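You operate a simulated robot arm through the tools that you are given. There is no shell and no other tool. Be economical: measure what you need, move in short steps, check, and stop when the job is done.

Carry out the task below with a simulated robot arm. There is one attempt and no reset: what you move stays moved.

Task
Turn the heating knob to 0. Then take the blue barrel on the top of the window sill and put it away on the top of the wooden jetty. Then put two of the steel coils from the top of the round table with the microphone on the green tile there. Do these in the order given.
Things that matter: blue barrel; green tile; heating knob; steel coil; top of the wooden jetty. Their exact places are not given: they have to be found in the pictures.

The check looks at the end state, three seconds after you hand in, the way a careful person would. Anything else that was tipped, shoved, dropped, spilled or broken makes it a failure.

Robot
A 6-joint arm with a two-finger parallel gripper on a trunk, on a base that drives. Base frame: it is fixed to the floor where the robot stands at the start and does not move with it; the origin is under the middle of the robot, x ahead of it, y to its left, z up. Lengths are in mm, angles in degrees, forces in N, time in s.
With the tool pointing down near the work surface it reaches from about 340 to 860 mm from the robot's upright axis, wherever it stands. Its first joint turns from -115.0 to 115.0 degrees. Places, roughly: green tile [4250, 4000, 1250]; heating knob [500, -300, 1300]; steel coil [4500, 4000, 1250]; top of the wooden jetty (18x44 cm) [3200, 5620, 780]. Payload 3.43 kg.
Tool frame: the origin (TCP) lies between the finger pads and is the grasp point; the fingertips stand 34 mm ahead of it; z points along the fingers, y is the line along which they close. The gripper opens to 128 mm. The fingers are 24 mm wide and 12 mm thick; the gripper's body (48 by 130 mm) begins 96 mm behind the TCP.
Orientation is told as [roll, pitch, yaw] about the base's x, y, z axes, in that order, counted from this pose: with the fingers straight down and closing along the base's y, the tool's x points along the base's -x, its y along +y and its z along -z.

Tools
- The arm moves only by the tool step_arm. Its argument "plan" is a list of rows, each a list of 7 numbers: the turn, a rotation vector about the tool's x, y, z in degrees, then the shift along the tool's x, y, z in mm, then the opening, from 0 (shut) to 1 (fully open). In form: [[rx, ry, rz, tx, ty, tz, jaw], ...]. A call has 1 to 10 rows; each row shifts and turns the commanded pose from where the row before left it, along the tool's axes as they then stand. Each row takes 0.2 s and may step no farther than 50 mm and 8.6 degrees from the row before; otherwise, or with a gripper value out of range, the whole call is refused. A pose out of reach is approached as far as the arm can. The call stops where the force on the tool passes 40 N (or 10 N more than at its start, if that is more) or the arm is blocked; 0.2 s more then pass. Each finger travels about 108 mm/s and halts on what it meets, pressing with about 28 N; the grip force reading is that of the motor and also rises with nothing between the fingers. The clock runs only during rows and for 0.2 s after the last one: add rows that do not move to give the fingers time. It gives the time, the measured TCP pose, the force on the tool (base axes), the opening and the grip force at its end, in the units of the frame above (readings bear some noise), with the torque about the TCP (base axes, N m) and any sound that the robot's microphone picked up.
- Cameras (640 x 400 px; columns grow to the right, rows downward): "scene" is now at [-102.8, 100.3, 1480.7]; the picture's right is [-1.00, 0.03, 0.00], its down [0.00, 0.19, -0.98] and it looks along [-0.03, -0.98, -0.19] (base axes); focal length 214 px, centre (320, 200). "wrist" rides on the gripper at [76, -11, -160] in the tool frame; the picture's right is [0.15, 0.99, 0.00], its down [-0.88, 0.13, -0.46] and it looks along [-0.45, 0.07, 0.89] (tool axes); focal length 234 px, centre (320, 200).
- grab_frame(camera): a new picture of that camera. It takes no simulated time.
- lift_body(by): slides the trunk up (or, below 0, down) by that many mm; the arm and the scene camera ride with it, the base frame stays. It gives what a move gives, with no picture.
- base_move(legs): drives the robot by 1 to 6 legs, each [ahead, turn to the left] in mm and degrees, along the robot's own axes; the way and the turn of a leg run together, so that a leg with both is an arc; at most 1500 mm and 180 degrees a leg. The arm and the cameras ride along, it lands a little off, and it stops where it bumps. It gives what a move gives.
- aim_head(pan, tilt): turns the head with the scene camera to pan (to the left, within 103 degrees either way) and tilt (down, from -29 to 69), counted from straight ahead of the robot. It gives what a move gives.
- locate(camera, pixels): there is no depth. For up to 12 entries [column, row, z] of the newest picture of that camera ("zoom" is the newest enlarged one), the place [x, y] in the base frame at which the ray of that pixel passes the height z, good to about 2 mm, but the place of the scene camera against the robot may be out by one fixed shift of up to 18 mm in any direction. It takes no simulated time.
- zoom(camera, box): a new picture of the part [left, top, right, bottom] of that camera's present view, enlarged. It takes no simulated time.
- hand_in(): hands the job in; it is judged then, once.

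Work in short steps. Measure before you move; look again where a grasp or a placing could have gone wrong, and mend it. You have 110 turns and 82 pictures in all, those below and enlarged ones among them. Open the gripper and draw the arm clear of the work before you hand the job in, unless the task says otherwise; then end with one line.

The tools are called as name(argument=value, ...) on one line, values as JSON. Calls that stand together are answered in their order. step_arm: Moves the arm, as the interface text tells. Its arguments: {"type":"object","properties":{"plan":{"type":"array","items":{"type":"array","items":{"type":"number"}}}},"required":["plan"]} The other tools are called the same way: lift_body (by) slides the trunk up or down; base_move (legs) drives the base; aim_head (pan, tilt) turns the head that bears the scene camera; grab_frame (camera) takes a picture; locate (camera, pixels) gives the place at which the rays of pixels pass given heights; zoom (camera, box) takes an enlarged picture of a part of a camera's view; hand_in () hands the job in.

At the start:

```text
clock: 0.0
tcp_pos: [136.4, -368.3, 1530.7]
ee_rot: [-0.1, 0.1, 0.1]
wrist_force: [0.3, -0.7, 0.4]
moment: [0.03, 0.08, 0.0]
gripper_width: 128.1
gripper_force: 0.1
trunk travel left (down, up): [-700.0, 90.0]
robot x, y, heading: [-3.3, -2.1, 0.2]
head pan, tilt: [-91.5, 11.0]
```

scene: 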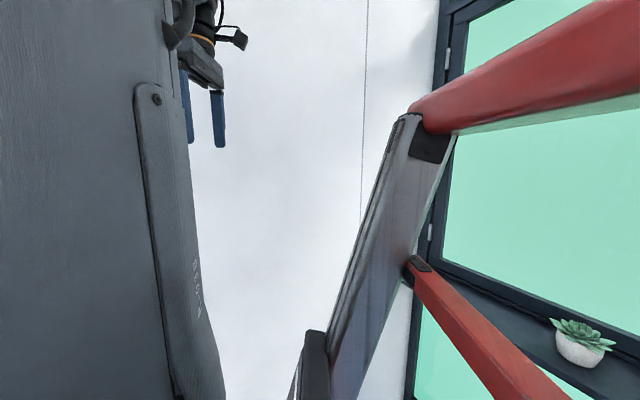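
wrist: 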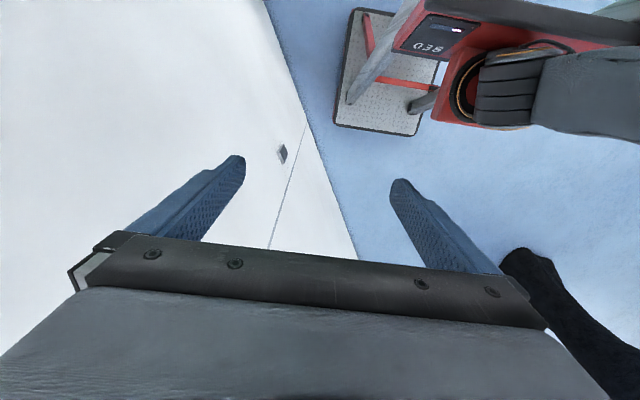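

The scene view looks to the right past the arm and shows no knob. I turn the head toward the knob's rough place [500,-300,1300].

aim_head(pan=-28, tilt=18)

grab_frame(camera="scene")

```text
clock: 1.3
tcp_pos: [136.2, -368.8, 1531.5]
ee_rot: [0.0, 0.0, 0.0]
wrist_force: [0.1, 0.0, 0.1]
moment: [-0.03, 0.04, 0.0]
gripper_width: 128.0
gripper_force: 0.0
trunk travel left (down, up): [-700.0, 90.0]
robot x, y, heading: [-0.9, -2.0, -0.0]
head pan, tilt: [-28.0, 18.0]
```

```text
79 pictures are left
```

scene: 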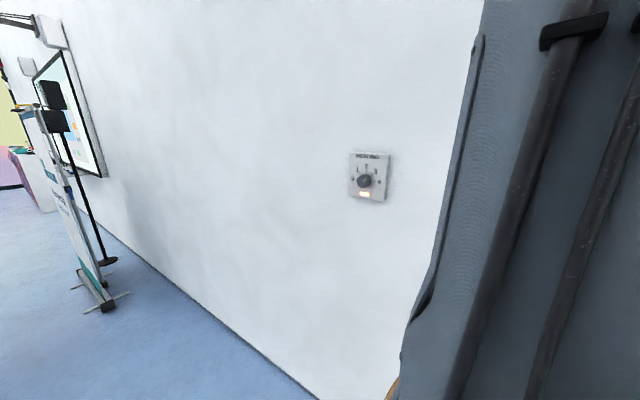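

The knob plate is at (370,177) on a wall to the right. I enlarge it.

zoom(camera="scene", box=[338, 145, 402, 210])

locate(camera="scene", pixels=[[365, 181, 1300], [349, 153, 1300], [392, 155, 1300], [350, 193, 1300], [387, 201, 1300], [314, 398, 0], [170, 282, 0], [110, 235, 0]])

```text
6.15 times, centred on (370, 178) of scene
```

zoom: 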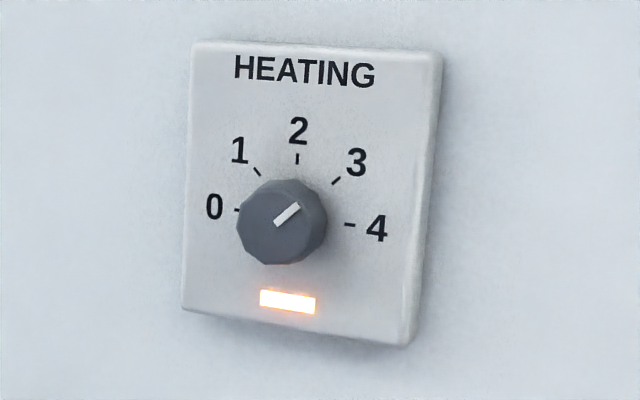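

```text
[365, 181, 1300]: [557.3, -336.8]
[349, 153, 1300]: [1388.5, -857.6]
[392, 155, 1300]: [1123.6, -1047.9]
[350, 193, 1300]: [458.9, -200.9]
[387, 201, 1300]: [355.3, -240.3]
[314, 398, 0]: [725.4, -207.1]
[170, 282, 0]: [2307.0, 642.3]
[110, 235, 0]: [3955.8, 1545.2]
```

The knob points at 3, and 0 is 135° anticlockwise from it. The wall runs at about 28.5°, so the tool must point along about (0.477,-0.879,0). First I bring the arm away from the wall to the front of the robot.

step_arm(plan=[[0, 0, 0, -29.3, 32, 8, 0.6], [0, 0, 0, -29.3, 32, 8, 0.6], [0, 0, 0, -29.3, 32, 8, 0.6], [0, 0, 0, -29.3, 32, 8, 0.6], [0, 0, 0, -29.3, 32, 8, 0.6], [0, 0, 0, -29.3, 32, 8, 0.6], [0, 0, 0, -29.3, 32, 8, 0.6], [0, 0, 0, -29.3, 32, 8, 0.6], [0, 0, 0, -29.3, 32, 8, 0.6]])

locate(camera="scene", pixels=[[365, 181, 1310], [365, 181, 1320], [365, 181, 1400]])

```text
clock: 3.3
tcp_pos: [396.9, -80.0, 1459.1]
ee_rot: [-0.1, 0.1, 0.0]
wrist_force: [-0.7, 0.5, 1.0]
moment: [0.0, 0.02, -0.01]
gripper_width: 77.0
gripper_force: 0.0
trunk travel left (down, up): [-700.0, 90.0]
robot x, y, heading: [1.1, -2.6, 0.0]
head pan, tilt: [-28.0, 18.0]
```

```text
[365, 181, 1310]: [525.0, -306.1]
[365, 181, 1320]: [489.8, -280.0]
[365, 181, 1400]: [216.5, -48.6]
```

The arm is in front. Next I move toward the knob's standoff point and begin swinging the tool to face the wall.

step_arm(plan=[[0, 0, 0, -17, -27, 30, 0.6], [0, 0, 0, -17, -27, 30, 0.6], [0, 0, 0, -17, -27, 30, 0.6], [0, 0, 0, -17, -27, 30, 0.6], [7.19, -3.9, 0, 0, 0, 0, 0.6], [7.19, -3.9, 0, 0, 0, 0, 0.6], [7.19, -3.9, 0, 0, 0, 0, 0.6], [7.19, -3.9, 0, 0, 0, 0, 0.6], [7.19, -3.9, 0, 0, 0, 0, 0.6], [7.19, -3.9, 0, 0, 0, 0, 0.6]])

```text
clock: 5.5
tcp_pos: [468.2, -187.7, 1340.0]
ee_rot: [-45.6, -21.1, 9.1]
wrist_force: [0.5, 0.0, -0.1]
moment: [-0.03, 0.0, -0.01]
gripper_width: 76.8
gripper_force: 0.1
trunk travel left (down, up): [-700.0, 90.0]
robot x, y, heading: [1.2, -0.0, 0.5]
head pan, tilt: [-28.0, 18.0]
```

That went as commanded. I finish the 90° swing and look from both cameras.

step_arm(plan=[[7.19, -3.9, 0, 0, 0, 0, 0.6], [7.19, -3.9, 0, 0, 0, 0, 0.6], [7.19, -3.9, 0, 0, 0, 0, 0.6], [7.19, -3.9, 0, 0, 0, 0, 0.6], [7.19, -3.9, 0, 0, 0, 0, 0.6]])

grab_frame(camera="wrist")

grab_frame(camera="scene")

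```text
clock: 6.7
tcp_pos: [467.1, -187.5, 1339.1]
ee_rot: [-90.1, -28.6, 28.6]
wrist_force: [-0.2, 0.2, 0.1]
moment: [0.01, -0.03, 0.01]
gripper_width: 77.0
gripper_force: 0.0
trunk travel left (down, up): [-700.0, 90.0]
robot x, y, heading: [-3.0, -0.0, 0.2]
head pan, tilt: [-28.0, 18.0]
```

```text
77 pictures are left
```

wrist: 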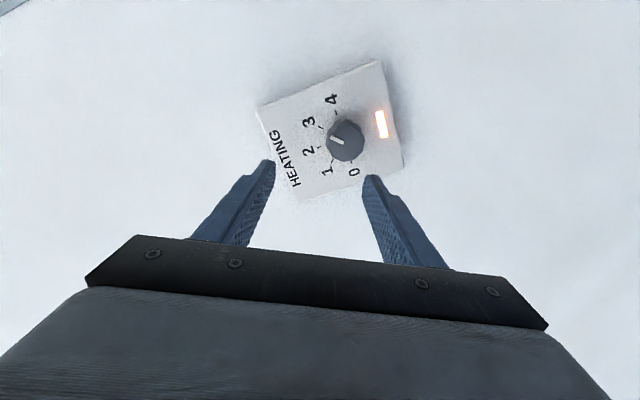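

```text
76 pictures are left
```

scene: 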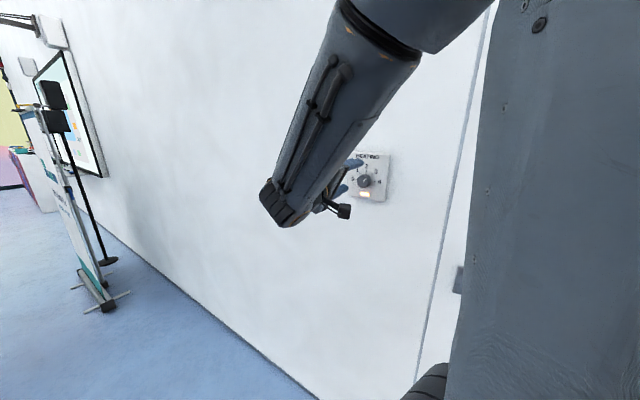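

The wrist view shows the knob at (345,140). I read its ray at several heights to compare with the wall.

locate(camera="wrist", pixels=[[345, 140, 1280], [345, 140, 1290], [345, 140, 1300], [345, 140, 1310], [345, 140, 1320], [345, 140, 1330], [254, 107, 1340], [379, 62, 1310], [403, 169, 1260], [305, 200, 1300]])

```text
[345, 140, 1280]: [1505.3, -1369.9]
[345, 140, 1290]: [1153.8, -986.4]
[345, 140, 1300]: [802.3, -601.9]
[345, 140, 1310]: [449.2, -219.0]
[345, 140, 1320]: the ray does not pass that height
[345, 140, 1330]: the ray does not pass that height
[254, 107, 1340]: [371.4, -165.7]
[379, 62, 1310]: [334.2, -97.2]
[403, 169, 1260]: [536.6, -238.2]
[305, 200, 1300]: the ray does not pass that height
```

The knob is near (525,-304,1308), about 4 mm right of and 31 mm below the tool axis. I centre on it and pre-turn the tool by +64° so that there is room for the anticlockwise turn.

step_arm(plan=[[0, 0, 0, 18.7, 25, 0, 0.7], [0, 0, 8, 0, 0, 0, 0.7], [0, 0, 8, 0, 0, 0, 0.7], [0, 0, 8, 0, 0, 0, 0.7], [0, 0, 8, 0, 0, 0, 0.7], [0, 0, 8, 0, 0, 0, 0.7], [0, 0, 8, 0, 0, 0, 0.7], [0, 0, 8, 0, 0, 0, 0.7], [0, 0, 8, 0, 0, 0, 0.7]])

grab_frame(camera="wrist")

```text
clock: 8.7
tcp_pos: [462.5, -190.2, 1308.3]
ee_rot: [89.4, -87.4, -151.0]
wrist_force: [0.4, -0.3, 0.8]
moment: [0.0, 0.01, 0.01]
gripper_width: 89.6
gripper_force: 0.0
trunk travel left (down, up): [-700.0, 90.0]
robot x, y, heading: [0.2, 0.8, 0.1]
head pan, tilt: [-28.0, 18.0]
```

```text
75 pictures are left
```

wrist: 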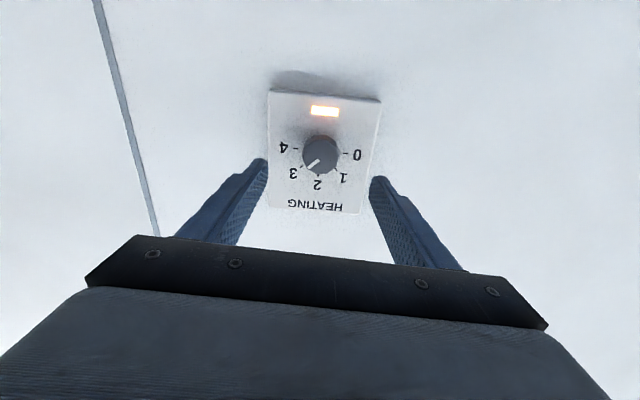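

The roll was reached and the camera now looks up from below. I intersect the knob pixel (321,155) with heights near 1308, and the plate too.

locate(camera="wrist", pixels=[[321, 155, 1300], [321, 155, 1308], [321, 155, 1316], [269, 90, 1308], [381, 101, 1308], [267, 207, 1308], [358, 214, 1308]])

```text
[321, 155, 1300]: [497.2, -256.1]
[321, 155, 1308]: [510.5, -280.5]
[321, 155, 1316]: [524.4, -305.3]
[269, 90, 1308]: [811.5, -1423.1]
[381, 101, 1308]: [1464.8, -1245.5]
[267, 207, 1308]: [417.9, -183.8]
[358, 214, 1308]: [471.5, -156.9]
```

The two rays cross near (519,-295,1310), so the knob face is about 119 mm ahead and centred. I advance 90 mm and look.

step_arm(plan=[[0, 0, 0, -1, 0, 30, 0.7], [0, 0, 0, 0, 0, 30, 0.7], [0, 0, 0, 0, 0, 30, 0.7]])

grab_frame(camera="wrist")

```text
clock: 9.7
tcp_pos: [504.5, -266.3, 1307.8]
ee_rot: [90.6, -87.7, -152.2]
wrist_force: [-14.0, 23.2, 3.9]
moment: [-0.16, 0.19, -1.47]
gripper_width: 90.1
gripper_force: 0.5
trunk travel left (down, up): [-700.0, 90.0]
robot x, y, heading: [-0.8, 2.8, 0.2]
head pan, tilt: [-28.0, 18.0]
stopped in row 3: the force on the tool passed its limit at 42 N (the readings are from after the stop); the commanded pose is now the measured one
```

```text
74 pictures are left
```

wrist: 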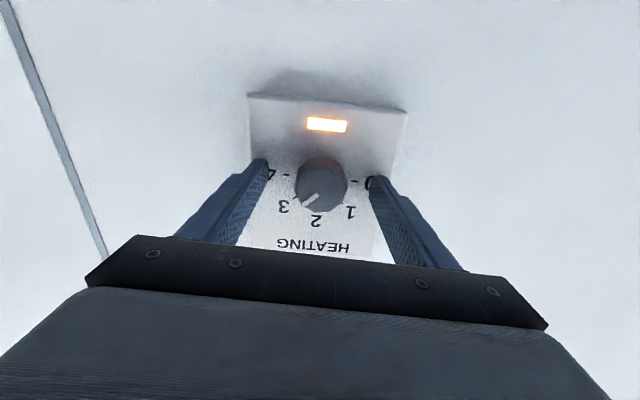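

The fingertips touched the plate and straddle the knob at (321,187). I back off 4 mm and close gently on the knob.

step_arm(plan=[[0, 0, 0, 0, 0, -4, 0.7], [0, 0, 0, 0, 0, 0, 0.2], [0, 0, 0, 0, 0, 0, 0.2], [0, 0, 0, 0, 0, 0, 0.2]])

grab_frame(camera="wrist")

```text
clock: 10.7
tcp_pos: [505.2, -264.6, 1305.7]
ee_rot: [88.3, -87.4, -149.5]
wrist_force: [11.6, -1.6, 4.8]
moment: [0.28, 0.19, -0.64]
gripper_width: 42.3
gripper_force: 45.4
trunk travel left (down, up): [-700.0, 90.0]
robot x, y, heading: [0.8, -0.7, -0.2]
head pan, tilt: [-28.0, 18.0]
```

```text
73 pictures are left
```

wrist: 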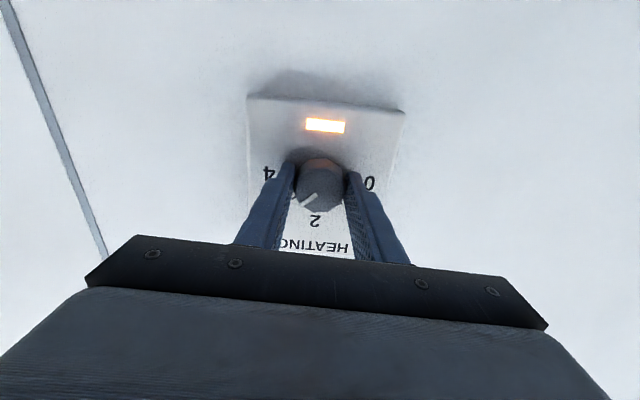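

Gripped at 42 mm with a small side force. I turn -60° in steps (anticlockwise seen from the front) and check.

step_arm(plan=[[0, 0, -6, 0, 0, 0, 0.2], [0, 0, -6, 0, 0, 0, 0.2], [0, 0, -6, 0, 0, 0, 0.2], [0, 0, -6, 0, 0, 0, 0.2], [0, 0, -6, 0, 0, 0, 0.2], [0, 0, -6, 0, 0, 0, 0.2], [0, 0, -6, 0, 0, 0, 0.2], [0, 0, -6, 0, 0, 0, 0.2]])

grab_frame(camera="wrist")

```text
clock: 12.5
tcp_pos: [503.8, -266.0, 1305.7]
ee_rot: [-90.1, -44.4, 28.4]
wrist_force: [7.9, -9.2, 20.3]
moment: [-0.42, -0.26, -0.58]
gripper_width: 42.5
gripper_force: 45.3
trunk travel left (down, up): [-700.0, 90.0]
robot x, y, heading: [2.1, 2.4, -0.2]
head pan, tilt: [-28.0, 18.0]
```

```text
72 pictures are left
```

wrist: 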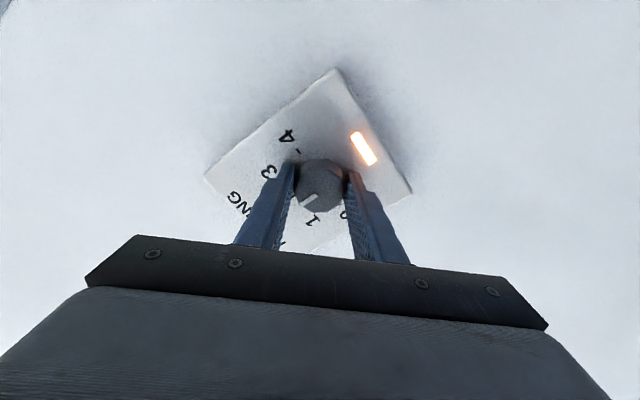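

The mark stays fixed relative to the fingers, so the knob turns with them (48° so far). I continue 60° more, with a 1.5 mm upward correction to ease the force.

step_arm(plan=[[0, 0, -6, -1, -1, 0, 0.2], [0, 0, -6, 0, 0, 0, 0.2], [0, 0, -6, 0, 0, 0, 0.2], [0, 0, -6, 0, 0, 0, 0.2], [0, 0, -6, 0, 0, 0, 0.2], [0, 0, -6, 0, 0, 0, 0.2], [0, 0, -6, 0, 0, 0, 0.2], [0, 0, -6, 0, 0, 0, 0.2], [0, 0, -6, 0, 0, 0, 0.2], [0, 0, -6, 0, 0, 0, 0.2]])

zoom(camera="wrist", box=[180, 60, 460, 235])

```text
clock: 14.7
tcp_pos: [502.9, -265.6, 1309.5]
ee_rot: [-90.0, 15.5, 28.6]
wrist_force: [-10.6, -7.1, 16.2]
moment: [0.42, 0.17, -0.39]
gripper_width: 42.6
gripper_force: 44.9
trunk travel left (down, up): [-700.0, 90.0]
robot x, y, heading: [-1.7, -0.2, 0.3]
head pan, tilt: [-28.0, 18.0]
```

```text
2.29 times, centred on (320, 148) of wrist
```

zoom: 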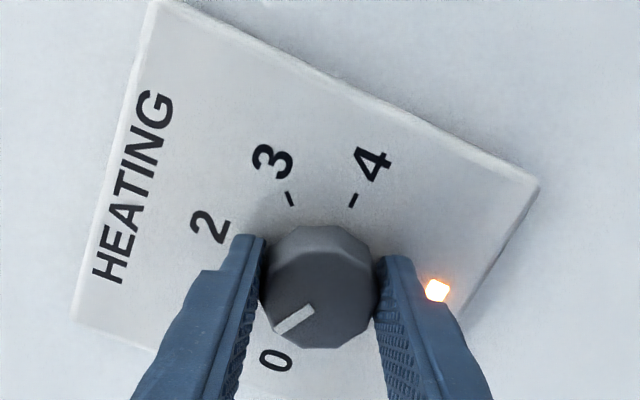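

About 27° remain to 0. I turn that and look.

step_arm(plan=[[0, 0, -6, 0, 0, 0, 0.2], [0, 0, -6, 0, 0, 0, 0.2], [0, 0, -6, 0, 0, 0, 0.2], [0, 0, -6, 0, 0, 0, 0.2], [0, 0, -3, 0, 0, 0, 0.2]])

zoom(camera="wrist", box=[180, 60, 460, 235])

```text
clock: 15.9
tcp_pos: [502.7, -265.1, 1309.3]
ee_rot: [-90.0, 42.5, 28.6]
wrist_force: [0.9, -16.0, 30.0]
moment: [0.44, 0.22, -0.39]
gripper_width: 42.6
gripper_force: 44.9
trunk travel left (down, up): [-700.0, 90.0]
robot x, y, heading: [-0.5, -2.4, 0.6]
head pan, tilt: [-28.0, 18.0]
```

```text
2.29 times, centred on (320, 148) of wrist
```

zoom: 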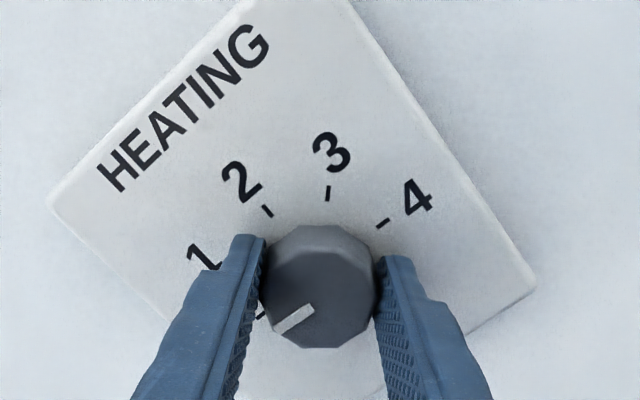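

The mark lies at the 0 tick and the lamp appears off. I open, retreat straight back and check from the wrist camera.

step_arm(plan=[[0, 0, 0, 0, 0, 0, 0.7], [0, 0, 0, 0, 0, 0, 0.7], [0, 0, 0, 0, 0, 0, 0.7], [0, 0, 0, 0, 0, -30, 0.7], [0, 0, 0, 0, 0, -40, 0.7], [0, 0, 0, 0, 0, -40, 0.7]])

zoom(camera="wrist", box=[220, 60, 420, 185])

```text
clock: 17.3
tcp_pos: [451.8, -168.4, 1310.1]
ee_rot: [-90.0, 42.7, 28.7]
wrist_force: [0.0, -1.0, -0.7]
moment: [-0.03, 0.0, -0.02]
gripper_width: 89.4
gripper_force: 0.1
trunk travel left (down, up): [-700.0, 90.0]
robot x, y, heading: [0.2, 3.9, 0.1]
head pan, tilt: [-28.0, 18.0]
```

```text
3.20 times, centred on (320, 122) of wrist
```

zoom: 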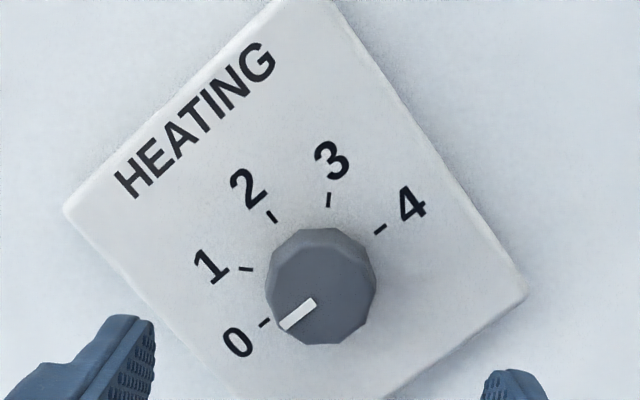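

The knob reads 0 and is done. Now I undo the roll while backing away, then swing the tool down again.

step_arm(plan=[[0, 0, 7.9, 0, 0, -30, 0.7], [0, 0, 7.9, 0, 0, -30, 0.7], [0, 0, 7.9, 0, 0, 0, 0.7], [0, 0, 7.9, 0, 0, 0, 0.7], [0, 0, 7.9, 0, 0, 0, 0.7], [0, 0, 7.9, 0, 0, 0, 0.7], [0, 0, 7.9, 0, 0, 0, 0.7], [0, 0, 7.9, 0, 0, 0, 0.7], [0, 0, 7.9, 0, 0, 0, 0.7]])

step_arm(plan=[[-7.19, 3.9, 0, 0, 0, 0, 0.7], [-7.19, 3.9, 0, 0, 0, 0, 0.7], [-7.19, 3.9, 0, 0, 0, 0, 0.7], [-7.19, 3.9, 0, 0, 0, 0, 0.7], [-7.19, 3.9, 0, 0, 0, 0, 0.7], [-7.19, 3.9, 0, 0, 0, 0, 0.7], [-7.19, 3.9, 0, 0, 0, 0, 0.7], [-7.19, 3.9, 0, 0, 0, 0, 0.7], [-7.19, 3.9, 0, 0, 0, 0, 0.7], [-7.19, 3.9, 0, 0, 0, 0, 0.7]])

aim_head(pan=-100, tilt=18)

grab_frame(camera="scene")

```text
clock: 19.3
tcp_pos: [421.9, -116.6, 1307.6]
ee_rot: [-89.9, -28.7, 28.6]
wrist_force: [0.1, -0.4, 0.6]
moment: [0.02, 0.02, 0.03]
gripper_width: 89.6
gripper_force: 0.1
trunk travel left (down, up): [-700.0, 90.0]
robot x, y, heading: [1.9, -3.4, 0.1]
head pan, tilt: [-28.0, 18.0]
```

```text
clock: 21.5
tcp_pos: [420.7, -116.9, 1307.5]
ee_rot: [-7.0, -3.9, 0.4]
wrist_force: [-0.3, 0.1, -0.5]
moment: [-0.01, 0.0, 0.0]
gripper_width: 90.0
gripper_force: 0.0
trunk travel left (down, up): [-700.0, 90.0]
robot x, y, heading: [-1.4, 0.6, 0.3]
head pan, tilt: [-28.0, 18.0]
```

```text
clock: 23.0
tcp_pos: [422.7, -116.4, 1307.4]
ee_rot: [-7.1, -3.8, 0.4]
wrist_force: [-0.6, -0.2, 0.4]
moment: [-0.02, -0.04, -0.04]
gripper_width: 89.5
gripper_force: 0.0
trunk travel left (down, up): [-700.0, 90.0]
robot x, y, heading: [-2.4, 2.8, -0.1]
head pan, tilt: [-100.0, 18.0]
```

```text
68 pictures are left
```

scene: 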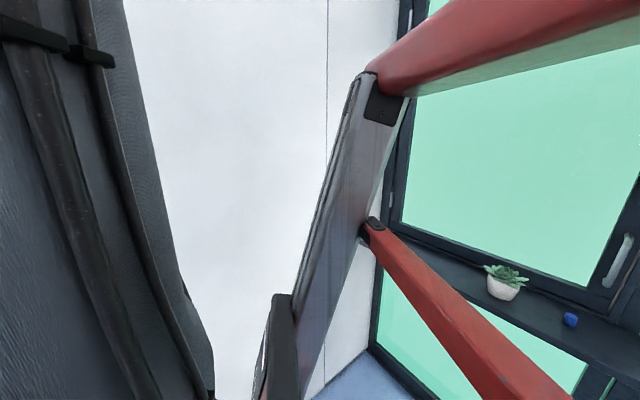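

A small blue object sits on the sill at (570,320), at the limit of the pan. Before turning the base I look ahead and to the left for obstacles.

zoom(camera="scene", box=[530, 290, 610, 340])

aim_head(pan=30, tilt=20)

grab_frame(camera="scene")

aim_head(pan=100, tilt=20)

grab_frame(camera="scene")

```text
8.00 times, centred on (570, 315) of scene
```

zoom: 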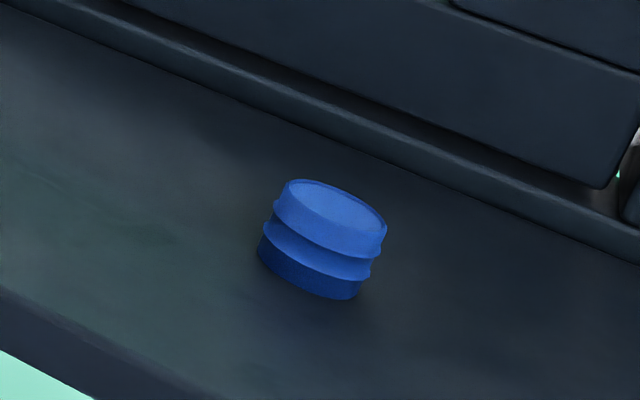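

```text
clock: 25.1
tcp_pos: [422.3, -115.4, 1308.1]
ee_rot: [-7.0, -3.9, 0.4]
wrist_force: [-0.2, -0.4, 0.2]
moment: [0.0, -0.03, -0.02]
gripper_width: 89.5
gripper_force: 0.0
trunk travel left (down, up): [-700.0, 90.0]
robot x, y, heading: [0.2, -0.7, 0.1]
head pan, tilt: [30.0, 20.0]
```

```text
66 pictures are left
```

scene: 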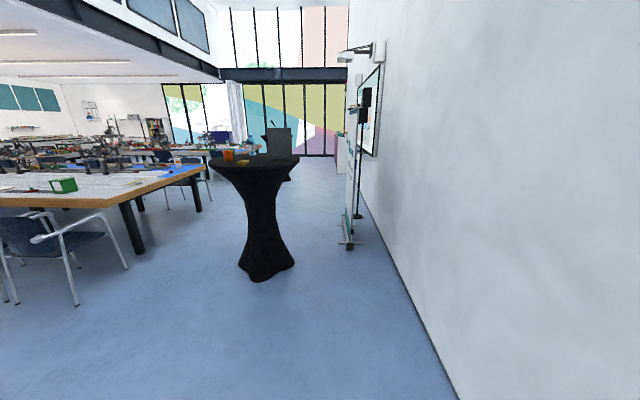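

```text
clock: 26.5
tcp_pos: [422.2, -117.2, 1307.7]
ee_rot: [-7.2, -3.9, 0.3]
wrist_force: [0.0, -0.4, 0.4]
moment: [0.02, -0.02, 0.04]
gripper_width: 89.6
gripper_force: 0.1
trunk travel left (down, up): [-700.0, 90.0]
robot x, y, heading: [0.4, -2.9, 0.0]
head pan, tilt: [100.0, 20.0]
```

```text
65 pictures are left
```

scene: 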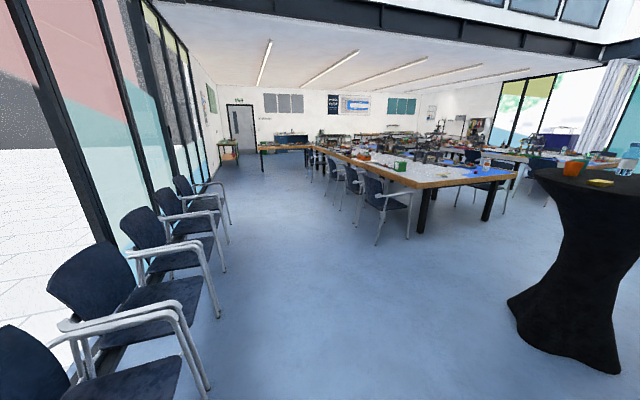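

I measure floor obstacles in this view: chair feet and the round table's foot.

locate(camera="scene", pixels=[[208, 395, 0], [217, 316, 0], [230, 240, 0], [570, 350, 0], [510, 300, 0], [376, 245, 0], [481, 218, 0], [423, 230, 0], [620, 372, 0], [215, 200, 0], [580, 175, 1250], [640, 190, 1250]])

```text
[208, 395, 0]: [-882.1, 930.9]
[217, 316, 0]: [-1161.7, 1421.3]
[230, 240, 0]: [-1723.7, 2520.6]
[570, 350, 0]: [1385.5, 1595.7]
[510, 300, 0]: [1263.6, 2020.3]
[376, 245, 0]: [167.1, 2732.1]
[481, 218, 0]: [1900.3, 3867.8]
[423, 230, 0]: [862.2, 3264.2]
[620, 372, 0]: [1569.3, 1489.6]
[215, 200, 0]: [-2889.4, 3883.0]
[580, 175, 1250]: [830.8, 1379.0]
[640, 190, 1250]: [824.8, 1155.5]
```

To see which red structure belongs to the robot, I look steeply down to the right and to the left.

aim_head(pan=-100, tilt=65)

grab_frame(camera="scene")

aim_head(pan=100, tilt=65)

grab_frame(camera="scene")

```text
clock: 29.4
tcp_pos: [422.3, -116.5, 1307.6]
ee_rot: [-7.1, -3.9, 0.4]
wrist_force: [-0.6, 0.2, 0.0]
moment: [0.05, 0.02, -0.02]
gripper_width: 89.7
gripper_force: 0.0
trunk travel left (down, up): [-700.0, 90.0]
robot x, y, heading: [-3.5, 4.0, 0.0]
head pan, tilt: [-100.0, 65.0]
```

```text
64 pictures are left
```

scene: 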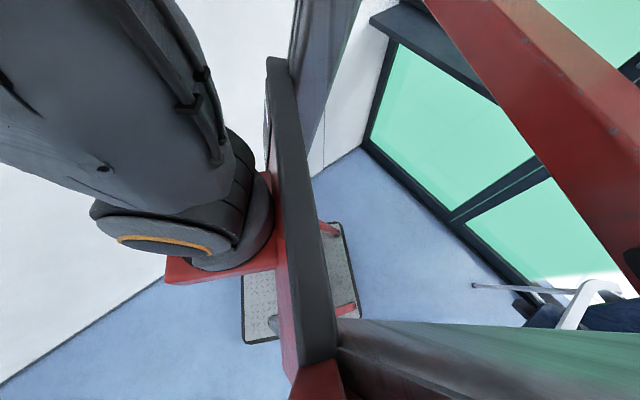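

```text
clock: 32.4
tcp_pos: [423.2, -115.8, 1307.0]
ee_rot: [-7.0, -3.9, 0.5]
wrist_force: [1.4, 0.2, -0.8]
moment: [0.0, 0.02, 0.03]
gripper_width: 89.7
gripper_force: 0.1
trunk travel left (down, up): [-700.0, 90.0]
robot x, y, heading: [0.4, 0.5, 0.2]
head pan, tilt: [100.0, 65.0]
```

```text
63 pictures are left
```

scene: 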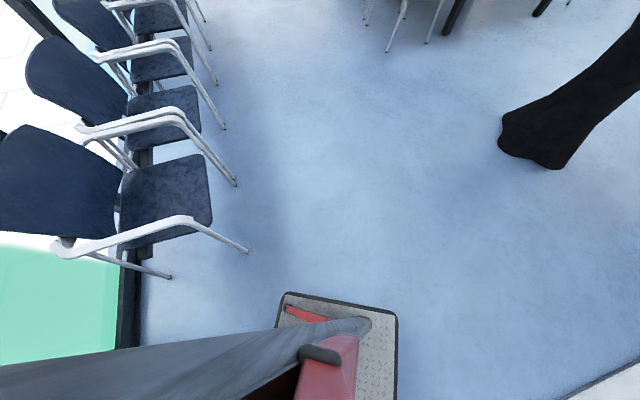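

The red frame and tread plate are the robot's own mast and base. I measure the base plate corners, nearest chair feet and the wall line.

locate(camera="scene", pixels=[[285, 293, 60], [395, 312, 60], [395, 395, 60], [247, 251, 0], [170, 276, 0], [235, 183, 0], [225, 127, 0], [125, 345, 0], [145, 160, 0], [620, 375, 0], [570, 398, 0], [540, 165, 0]])

```text
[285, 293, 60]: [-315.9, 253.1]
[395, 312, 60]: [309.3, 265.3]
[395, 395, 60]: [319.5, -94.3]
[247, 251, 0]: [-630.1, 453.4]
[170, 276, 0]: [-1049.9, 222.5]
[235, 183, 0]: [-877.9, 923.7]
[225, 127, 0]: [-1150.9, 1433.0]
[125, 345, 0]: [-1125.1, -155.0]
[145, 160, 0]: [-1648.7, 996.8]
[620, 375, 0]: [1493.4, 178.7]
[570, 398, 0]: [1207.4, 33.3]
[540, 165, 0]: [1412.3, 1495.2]
```

The base is ±315 by ±260 mm and can spin in place. The barrel should be near (-970,-290) with the sill around z 900, so I turn left 196° to face it, then look.

base_move(legs=[[0, 150], [0, 46]])

aim_head(pan=12, tilt=30)

grab_frame(camera="scene")

grab_frame(camera="wrist")

```text
clock: 40.9
tcp_pos: [-438.3, 15.4, 1307.1]
ee_rot: [-7.1, -4.0, -166.4]
wrist_force: [0.6, 0.2, -0.2]
moment: [0.0, 0.01, 0.01]
gripper_width: 89.6
gripper_force: 0.0
trunk travel left (down, up): [-700.0, 90.0]
robot x, y, heading: [-3.7, 0.8, -166.6]
head pan, tilt: [100.0, 65.0]
```

```text
clock: 42.5
tcp_pos: [-438.2, 16.4, 1307.5]
ee_rot: [-7.1, -3.9, -166.3]
wrist_force: [0.0, 0.6, 0.6]
moment: [0.0, -0.01, -0.01]
gripper_width: 89.6
gripper_force: 0.1
trunk travel left (down, up): [-700.0, 90.0]
robot x, y, heading: [-2.4, 1.3, -166.6]
head pan, tilt: [12.0, 30.0]
```

```text
62 pictures are left
```

scene: 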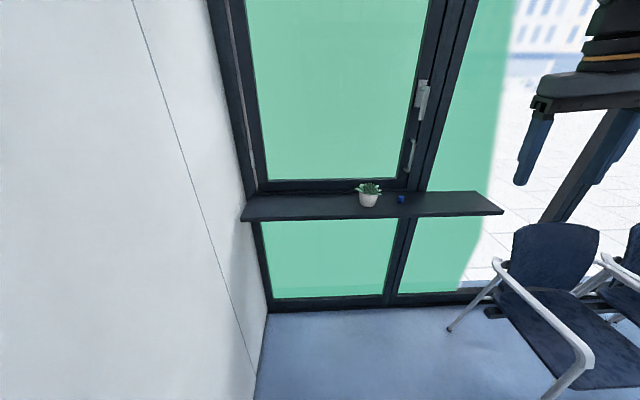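

```text
61 pictures are left
```

wrist: 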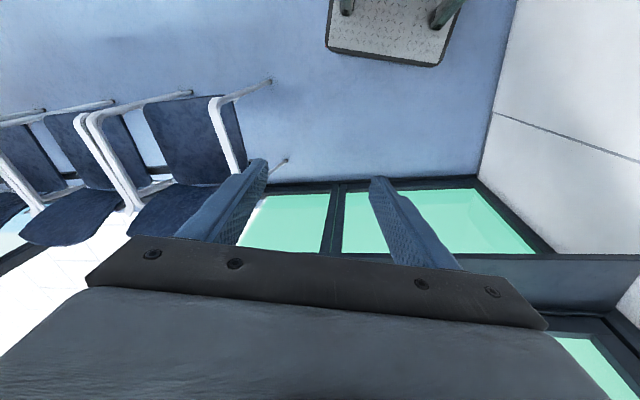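

The barrel is at (400,199) on the sill. I measure the window wall base, sill edges and barrel at candidate heights.

locate(camera="scene", pixels=[[268, 311, 0], [390, 304, 0], [448, 330, 0], [400, 203, 900], [400, 203, 800], [400, 203, 1000], [243, 220, 900], [502, 213, 900], [502, 213, 800], [242, 220, 800], [480, 193, 900], [255, 365, 0]])

zoom(camera="scene", box=[340, 170, 420, 220])

```text
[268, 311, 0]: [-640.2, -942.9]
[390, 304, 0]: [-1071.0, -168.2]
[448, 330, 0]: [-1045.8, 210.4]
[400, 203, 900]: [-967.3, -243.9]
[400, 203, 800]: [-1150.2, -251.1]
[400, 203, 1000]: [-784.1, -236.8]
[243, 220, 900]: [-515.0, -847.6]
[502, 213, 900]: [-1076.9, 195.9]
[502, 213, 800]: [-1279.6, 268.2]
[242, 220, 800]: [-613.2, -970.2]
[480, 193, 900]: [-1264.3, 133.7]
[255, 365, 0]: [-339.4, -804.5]
```

```text
8.00 times, centred on (380, 195) of scene
```

zoom: 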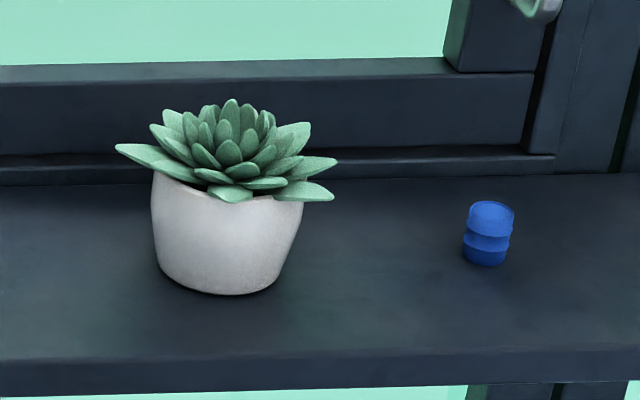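

The sill is roughly at z 900 and the barrel about 34 mm wide near (-967,-244). I drive 370 mm ahead (clear of the chairs and sill).

base_move(legs=[[370, 0]])

grab_frame(camera="scene")

```text
clock: 44.9
tcp_pos: [-799.7, -70.9, 1307.2]
ee_rot: [-7.1, -3.8, -166.3]
wrist_force: [-0.6, 0.3, 0.1]
moment: [0.03, -0.02, 0.01]
gripper_width: 89.6
gripper_force: 0.0
trunk travel left (down, up): [-700.0, 90.0]
robot x, y, heading: [-360.5, -87.7, -166.5]
head pan, tilt: [12.0, 30.0]
```

```text
59 pictures are left
```

scene: 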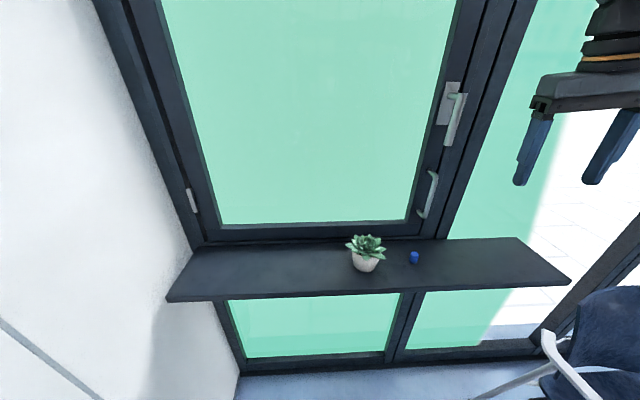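

Now the barrel's base is at (414,263). Comparing with the earlier ray gives its height.

locate(camera="scene", pixels=[[414, 263, 800], [414, 263, 850], [414, 263, 900], [414, 263, 950], [571, 284, 900], [166, 300, 900], [190, 254, 900], [518, 238, 900], [368, 271, 900]])

zoom(camera="scene", box=[340, 220, 440, 282])

```text
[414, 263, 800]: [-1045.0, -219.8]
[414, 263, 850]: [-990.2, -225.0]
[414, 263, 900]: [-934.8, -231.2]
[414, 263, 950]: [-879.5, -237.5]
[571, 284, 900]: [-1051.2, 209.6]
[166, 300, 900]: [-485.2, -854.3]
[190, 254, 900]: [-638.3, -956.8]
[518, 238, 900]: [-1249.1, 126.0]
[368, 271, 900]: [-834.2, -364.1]
```

```text
6.40 times, centred on (390, 251) of scene
```

zoom: 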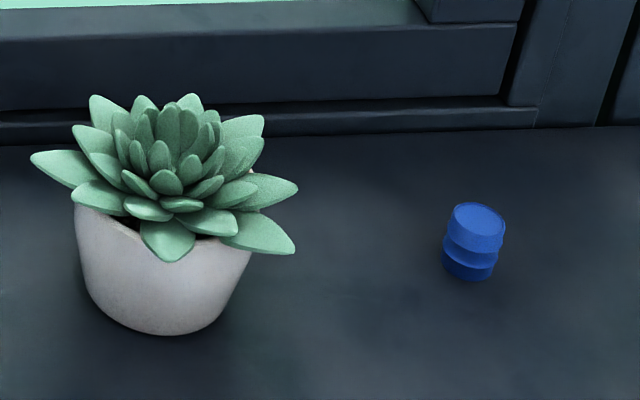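

The rays cross at about (-895,-236) with the sill near z 935. I level the tool, yaw it so that the camera faces into the room, and move above the barrel at about z 1175.

step_arm(plan=[[-7.19, 3.9, 0, 0, 0, 0, 0.7], [0, 0, -7.5, 0, 0, 0, 0.7], [0, 0, -7.5, 0, 0, 0, 0.7], [0, 0, 0, -32.5, 19.8, 26, 0.7], [0, 0, 0, -32.5, 19.8, 26, 0.7], [0, 0, 0, -32.5, 19.8, 26, 0.7], [0, 0, 0, -32.5, 19.8, 26, 0.7], [0, 0, 0, -32.5, 19.8, 26, 0.7]])

grab_frame(camera="wrist")

```text
clock: 46.7
tcp_pos: [-886.7, -219.5, 1192.2]
ee_rot: [-0.1, 0.2, -151.9]
wrist_force: [21.4, 10.1, 12.6]
moment: [-1.23, 3.17, -0.21]
gripper_width: 89.4
gripper_force: 0.0
trunk travel left (down, up): [-700.0, 90.0]
robot x, y, heading: [-365.9, -87.0, -166.7]
head pan, tilt: [12.0, 30.0]
stopped in row 8: the force on the tool passed its limit at 120 N (the readings are from after the stop); the commanded pose is now the measured one
```

```text
57 pictures are left
```

wrist: 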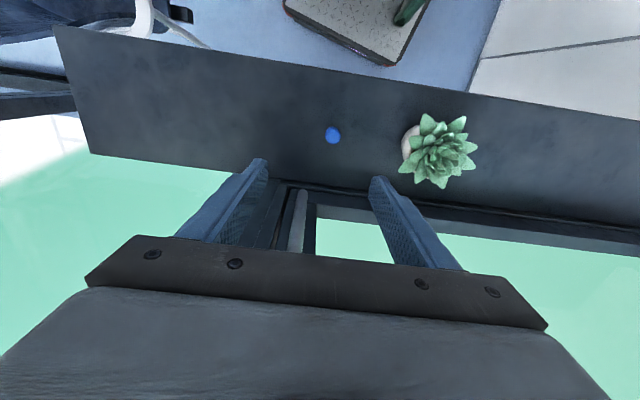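

The gripper body bumped something at the window about 140 mm above the TCP, so the window is nearer than I estimated. I back into the room 60 mm and look.

step_arm(plan=[[0, 0, 0, 30, 0, 0, 0.7], [0, 0, 0, 30, 0, 0, 0.7]])

grab_frame(camera="wrist")

grab_frame(camera="scene")

```text
clock: 47.3
tcp_pos: [-836.4, -191.4, 1191.8]
ee_rot: [0.1, 0.3, -152.0]
wrist_force: [-0.9, 0.4, -0.1]
moment: [0.01, -0.03, 0.0]
gripper_width: 89.5
gripper_force: 0.1
trunk travel left (down, up): [-700.0, 90.0]
robot x, y, heading: [-362.8, -83.4, -166.6]
head pan, tilt: [12.0, 30.0]
```

```text
56 pictures are left
```

wrist: 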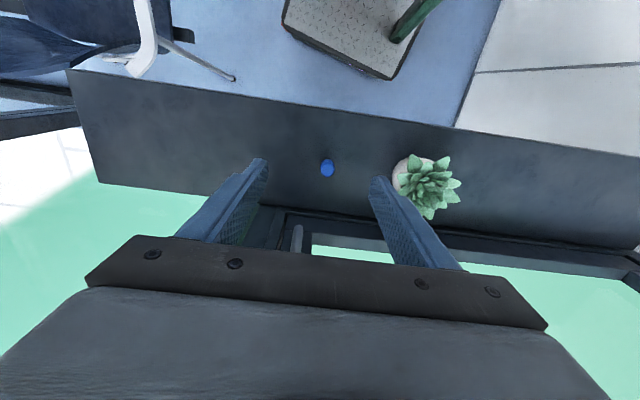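

```text
55 pictures are left
```

scene: 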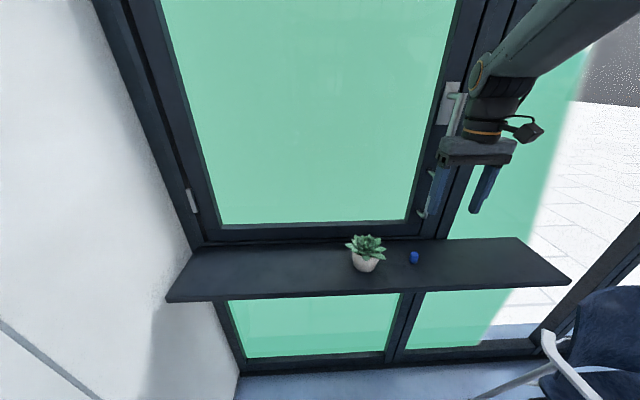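

The window handle looks unchanged, still vertical. Triangulating the two wrist views puts the barrel's top near z 960. I locate it and the pot.

locate(camera="wrist", pixels=[[327, 168, 940], [327, 168, 960], [327, 168, 980], [430, 185, 1000], [390, 195, 1000], [285, 212, 935], [210, 102, 935], [297, 245, 1000]])

zoom(camera="wrist", box=[260, 110, 480, 260])

zoom(camera="scene", box=[340, 60, 580, 280])

```text
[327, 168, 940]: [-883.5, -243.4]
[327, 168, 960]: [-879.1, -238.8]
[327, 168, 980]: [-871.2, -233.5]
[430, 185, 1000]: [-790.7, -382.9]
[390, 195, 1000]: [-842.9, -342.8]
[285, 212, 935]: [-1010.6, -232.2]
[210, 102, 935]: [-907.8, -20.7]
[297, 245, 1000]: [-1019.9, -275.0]
```

```text
2.67 times, centred on (370, 185) of wrist
```

zoom: 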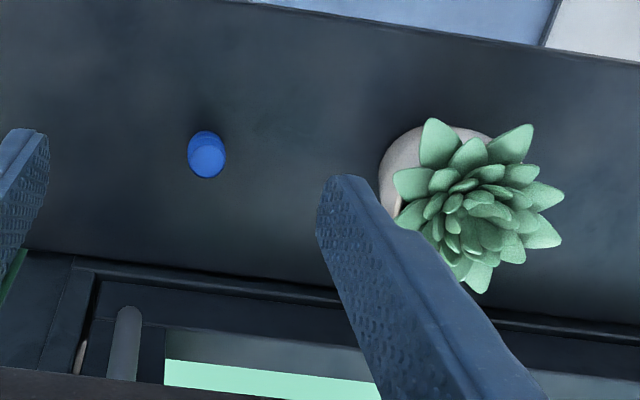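

```text
1.82 times, centred on (460, 170) of scene
```

zoom: 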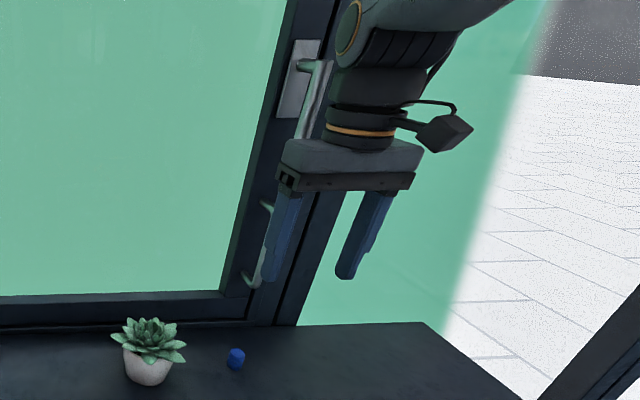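

The barrel is at about (-881,-241) with its top near z 980, and handles protrude behind it. I tilt the tool 30° so that the gripper body leans into the room, then move to a hover 80 mm above.

step_arm(plan=[[0, -7.5, 0, 0, 0, 0, 0.6], [0, -7.5, 0, 0, 0, 0, 0.6], [0, -7.5, 0, 0, 0, 0, 0.6], [0, -7.5, 0, 0, 0, 0, 0.6], [0, 0, 0, 3.5, 5.5, 37.5, 0.6], [0, 0, 0, 3.5, 5.5, 37.5, 0.6], [0, 0, 0, 3.5, 5.5, 37.5, 0.6], [0, 0, 0, 3.5, 5.5, 37.5, 0.6]])

grab_frame(camera="wrist")

grab_frame(camera="scene")

```text
clock: 49.1
tcp_pos: [-880.6, -238.3, 1054.2]
ee_rot: [-0.1, -29.7, -151.8]
wrist_force: [0.4, -0.7, 0.5]
moment: [0.0, -0.01, 0.02]
gripper_width: 76.8
gripper_force: 0.1
trunk travel left (down, up): [-700.0, 90.0]
robot x, y, heading: [-362.7, -85.4, -166.5]
head pan, tilt: [12.0, 30.0]
```

```text
52 pictures are left
```

wrist: 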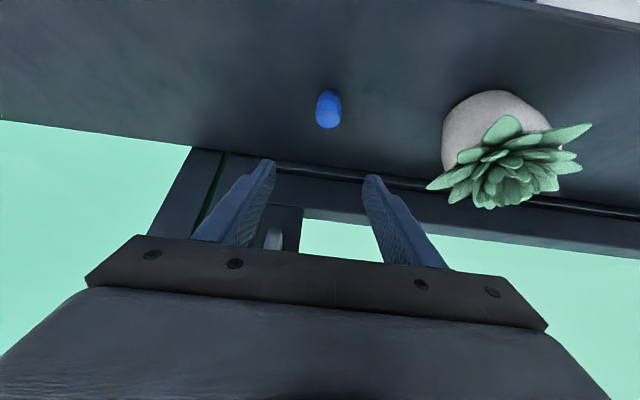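

```text
51 pictures are left
```

scene: 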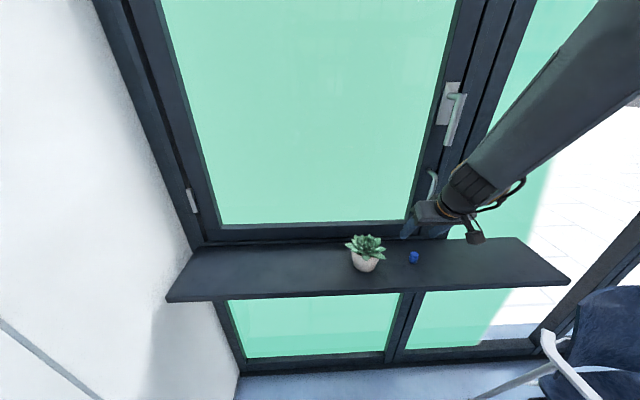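

The handle is unchanged. I locate the barrel again from this nearer view: it spans rows 90 to 128.

locate(camera="wrist", pixels=[[328, 110, 940], [328, 110, 955], [328, 110, 970], [328, 92, 935], [328, 126, 975], [240, 140, 935], [100, 120, 935]])

zoom(camera="wrist", box=[280, 60, 380, 160])

```text
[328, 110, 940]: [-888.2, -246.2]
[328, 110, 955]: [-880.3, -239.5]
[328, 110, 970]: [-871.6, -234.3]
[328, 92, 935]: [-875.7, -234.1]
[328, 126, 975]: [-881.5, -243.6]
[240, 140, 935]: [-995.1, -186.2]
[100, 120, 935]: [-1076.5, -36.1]
```

```text
4.00 times, centred on (330, 110) of wrist
```

zoom: 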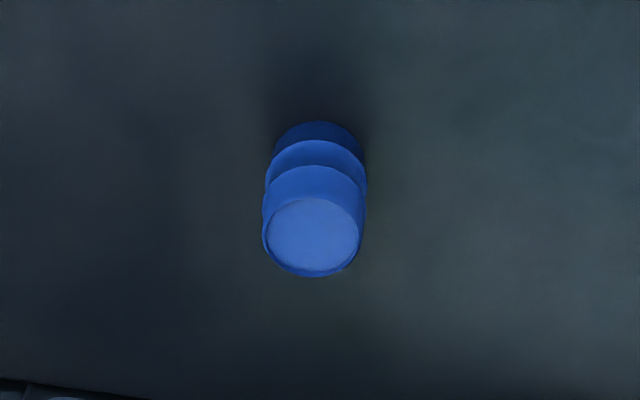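

The barrel axis is at about (-879,-239), straight under the TCP. I descend 74 mm vertically and check.

step_arm(plan=[[0, 0, 0, 14, 0, 24, 0.6], [0, 0, 0, 14, 0, 24, 0.6], [0, 0, 0, 9, 0, 16, 0.6]])

grab_frame(camera="wrist")

```text
clock: 49.9
tcp_pos: [-879.2, -241.6, 977.7]
ee_rot: [0.0, -29.7, -151.9]
wrist_force: [1.0, 0.5, -0.5]
moment: [-0.02, 0.01, 0.0]
gripper_width: 76.6
gripper_force: 0.0
trunk travel left (down, up): [-700.0, 90.0]
robot x, y, heading: [-360.9, -84.5, -166.8]
head pan, tilt: [12.0, 30.0]
```

```text
49 pictures are left
```

wrist: 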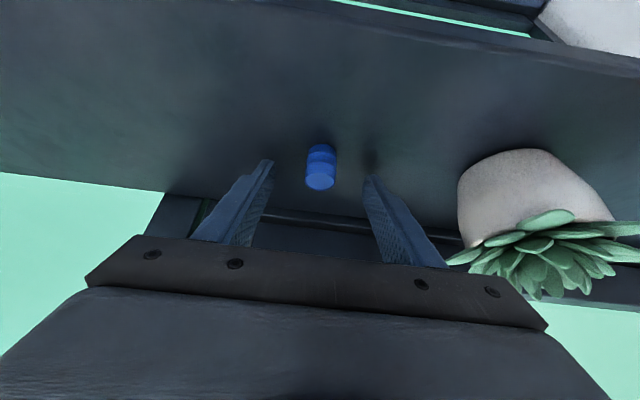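

The barrel (320,168) sits between the fingertips. I confirm its position in the finger plane.

locate(camera="wrist", pixels=[[320, 182, 975], [320, 182, 980], [321, 155, 936], [268, 168, 945], [372, 180, 945], [320, 168, 955]])

```text
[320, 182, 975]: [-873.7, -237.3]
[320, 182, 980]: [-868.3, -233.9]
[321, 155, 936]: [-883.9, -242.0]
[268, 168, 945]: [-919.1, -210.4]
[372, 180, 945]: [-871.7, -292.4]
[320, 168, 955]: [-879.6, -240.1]
```

The tilted pads are about 12 mm past the barrel's axis at its mid-height. I shift 11 mm toward the room and close.

step_arm(plan=[[0, 0, 0, 11, 0, -3, 0.6], [0, 0, 0, 0, 0, 0, 0.15], [0, 0, 0, 0, 0, 0, 0.15], [0, 0, 0, 0, 0, 0, 0.15]])

grab_frame(camera="wrist")

```text
clock: 50.9
tcp_pos: [-870.9, -237.3, 975.7]
ee_rot: [0.1, -29.7, -152.0]
wrist_force: [0.7, -0.3, 0.7]
moment: [0.02, 0.04, -0.04]
gripper_width: 22.6
gripper_force: 27.6
trunk travel left (down, up): [-700.0, 90.0]
robot x, y, heading: [-364.3, -86.4, -166.5]
head pan, tilt: [12.0, 30.0]
```

```text
48 pictures are left
```

wrist: 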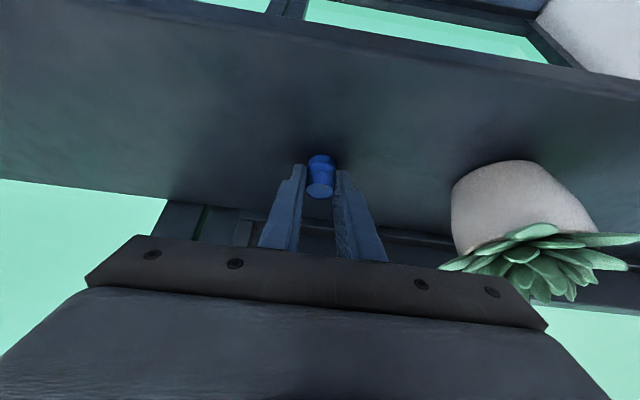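

Gripped at 22.6 mm. I firm the grip, lift 100 mm and look.

step_arm(plan=[[0, 0, 0, 0, 0, 0, 0.05], [0, 0, 0, 0, 0, 0, 0.05], [0, 0, 0, -10, 0, -17.3, 0.05], [0, 0, 0, -15, 0, -26, 0.05], [0, 0, 0, -25, 0, -43, 0.05]])

grab_frame(camera="wrist")

```text
clock: 52.1
tcp_pos: [-872.8, -237.5, 1075.3]
ee_rot: [0.6, -29.9, -152.7]
wrist_force: [-0.6, -0.2, -1.2]
moment: [-0.01, -0.02, 0.04]
gripper_width: 22.4
gripper_force: 27.7
trunk travel left (down, up): [-700.0, 90.0]
robot x, y, heading: [-359.9, -84.3, -166.5]
head pan, tilt: [12.0, 30.0]
```

```text
47 pictures are left
```

wrist: 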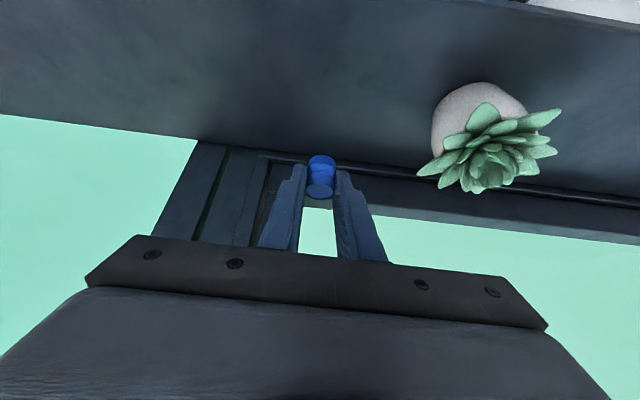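

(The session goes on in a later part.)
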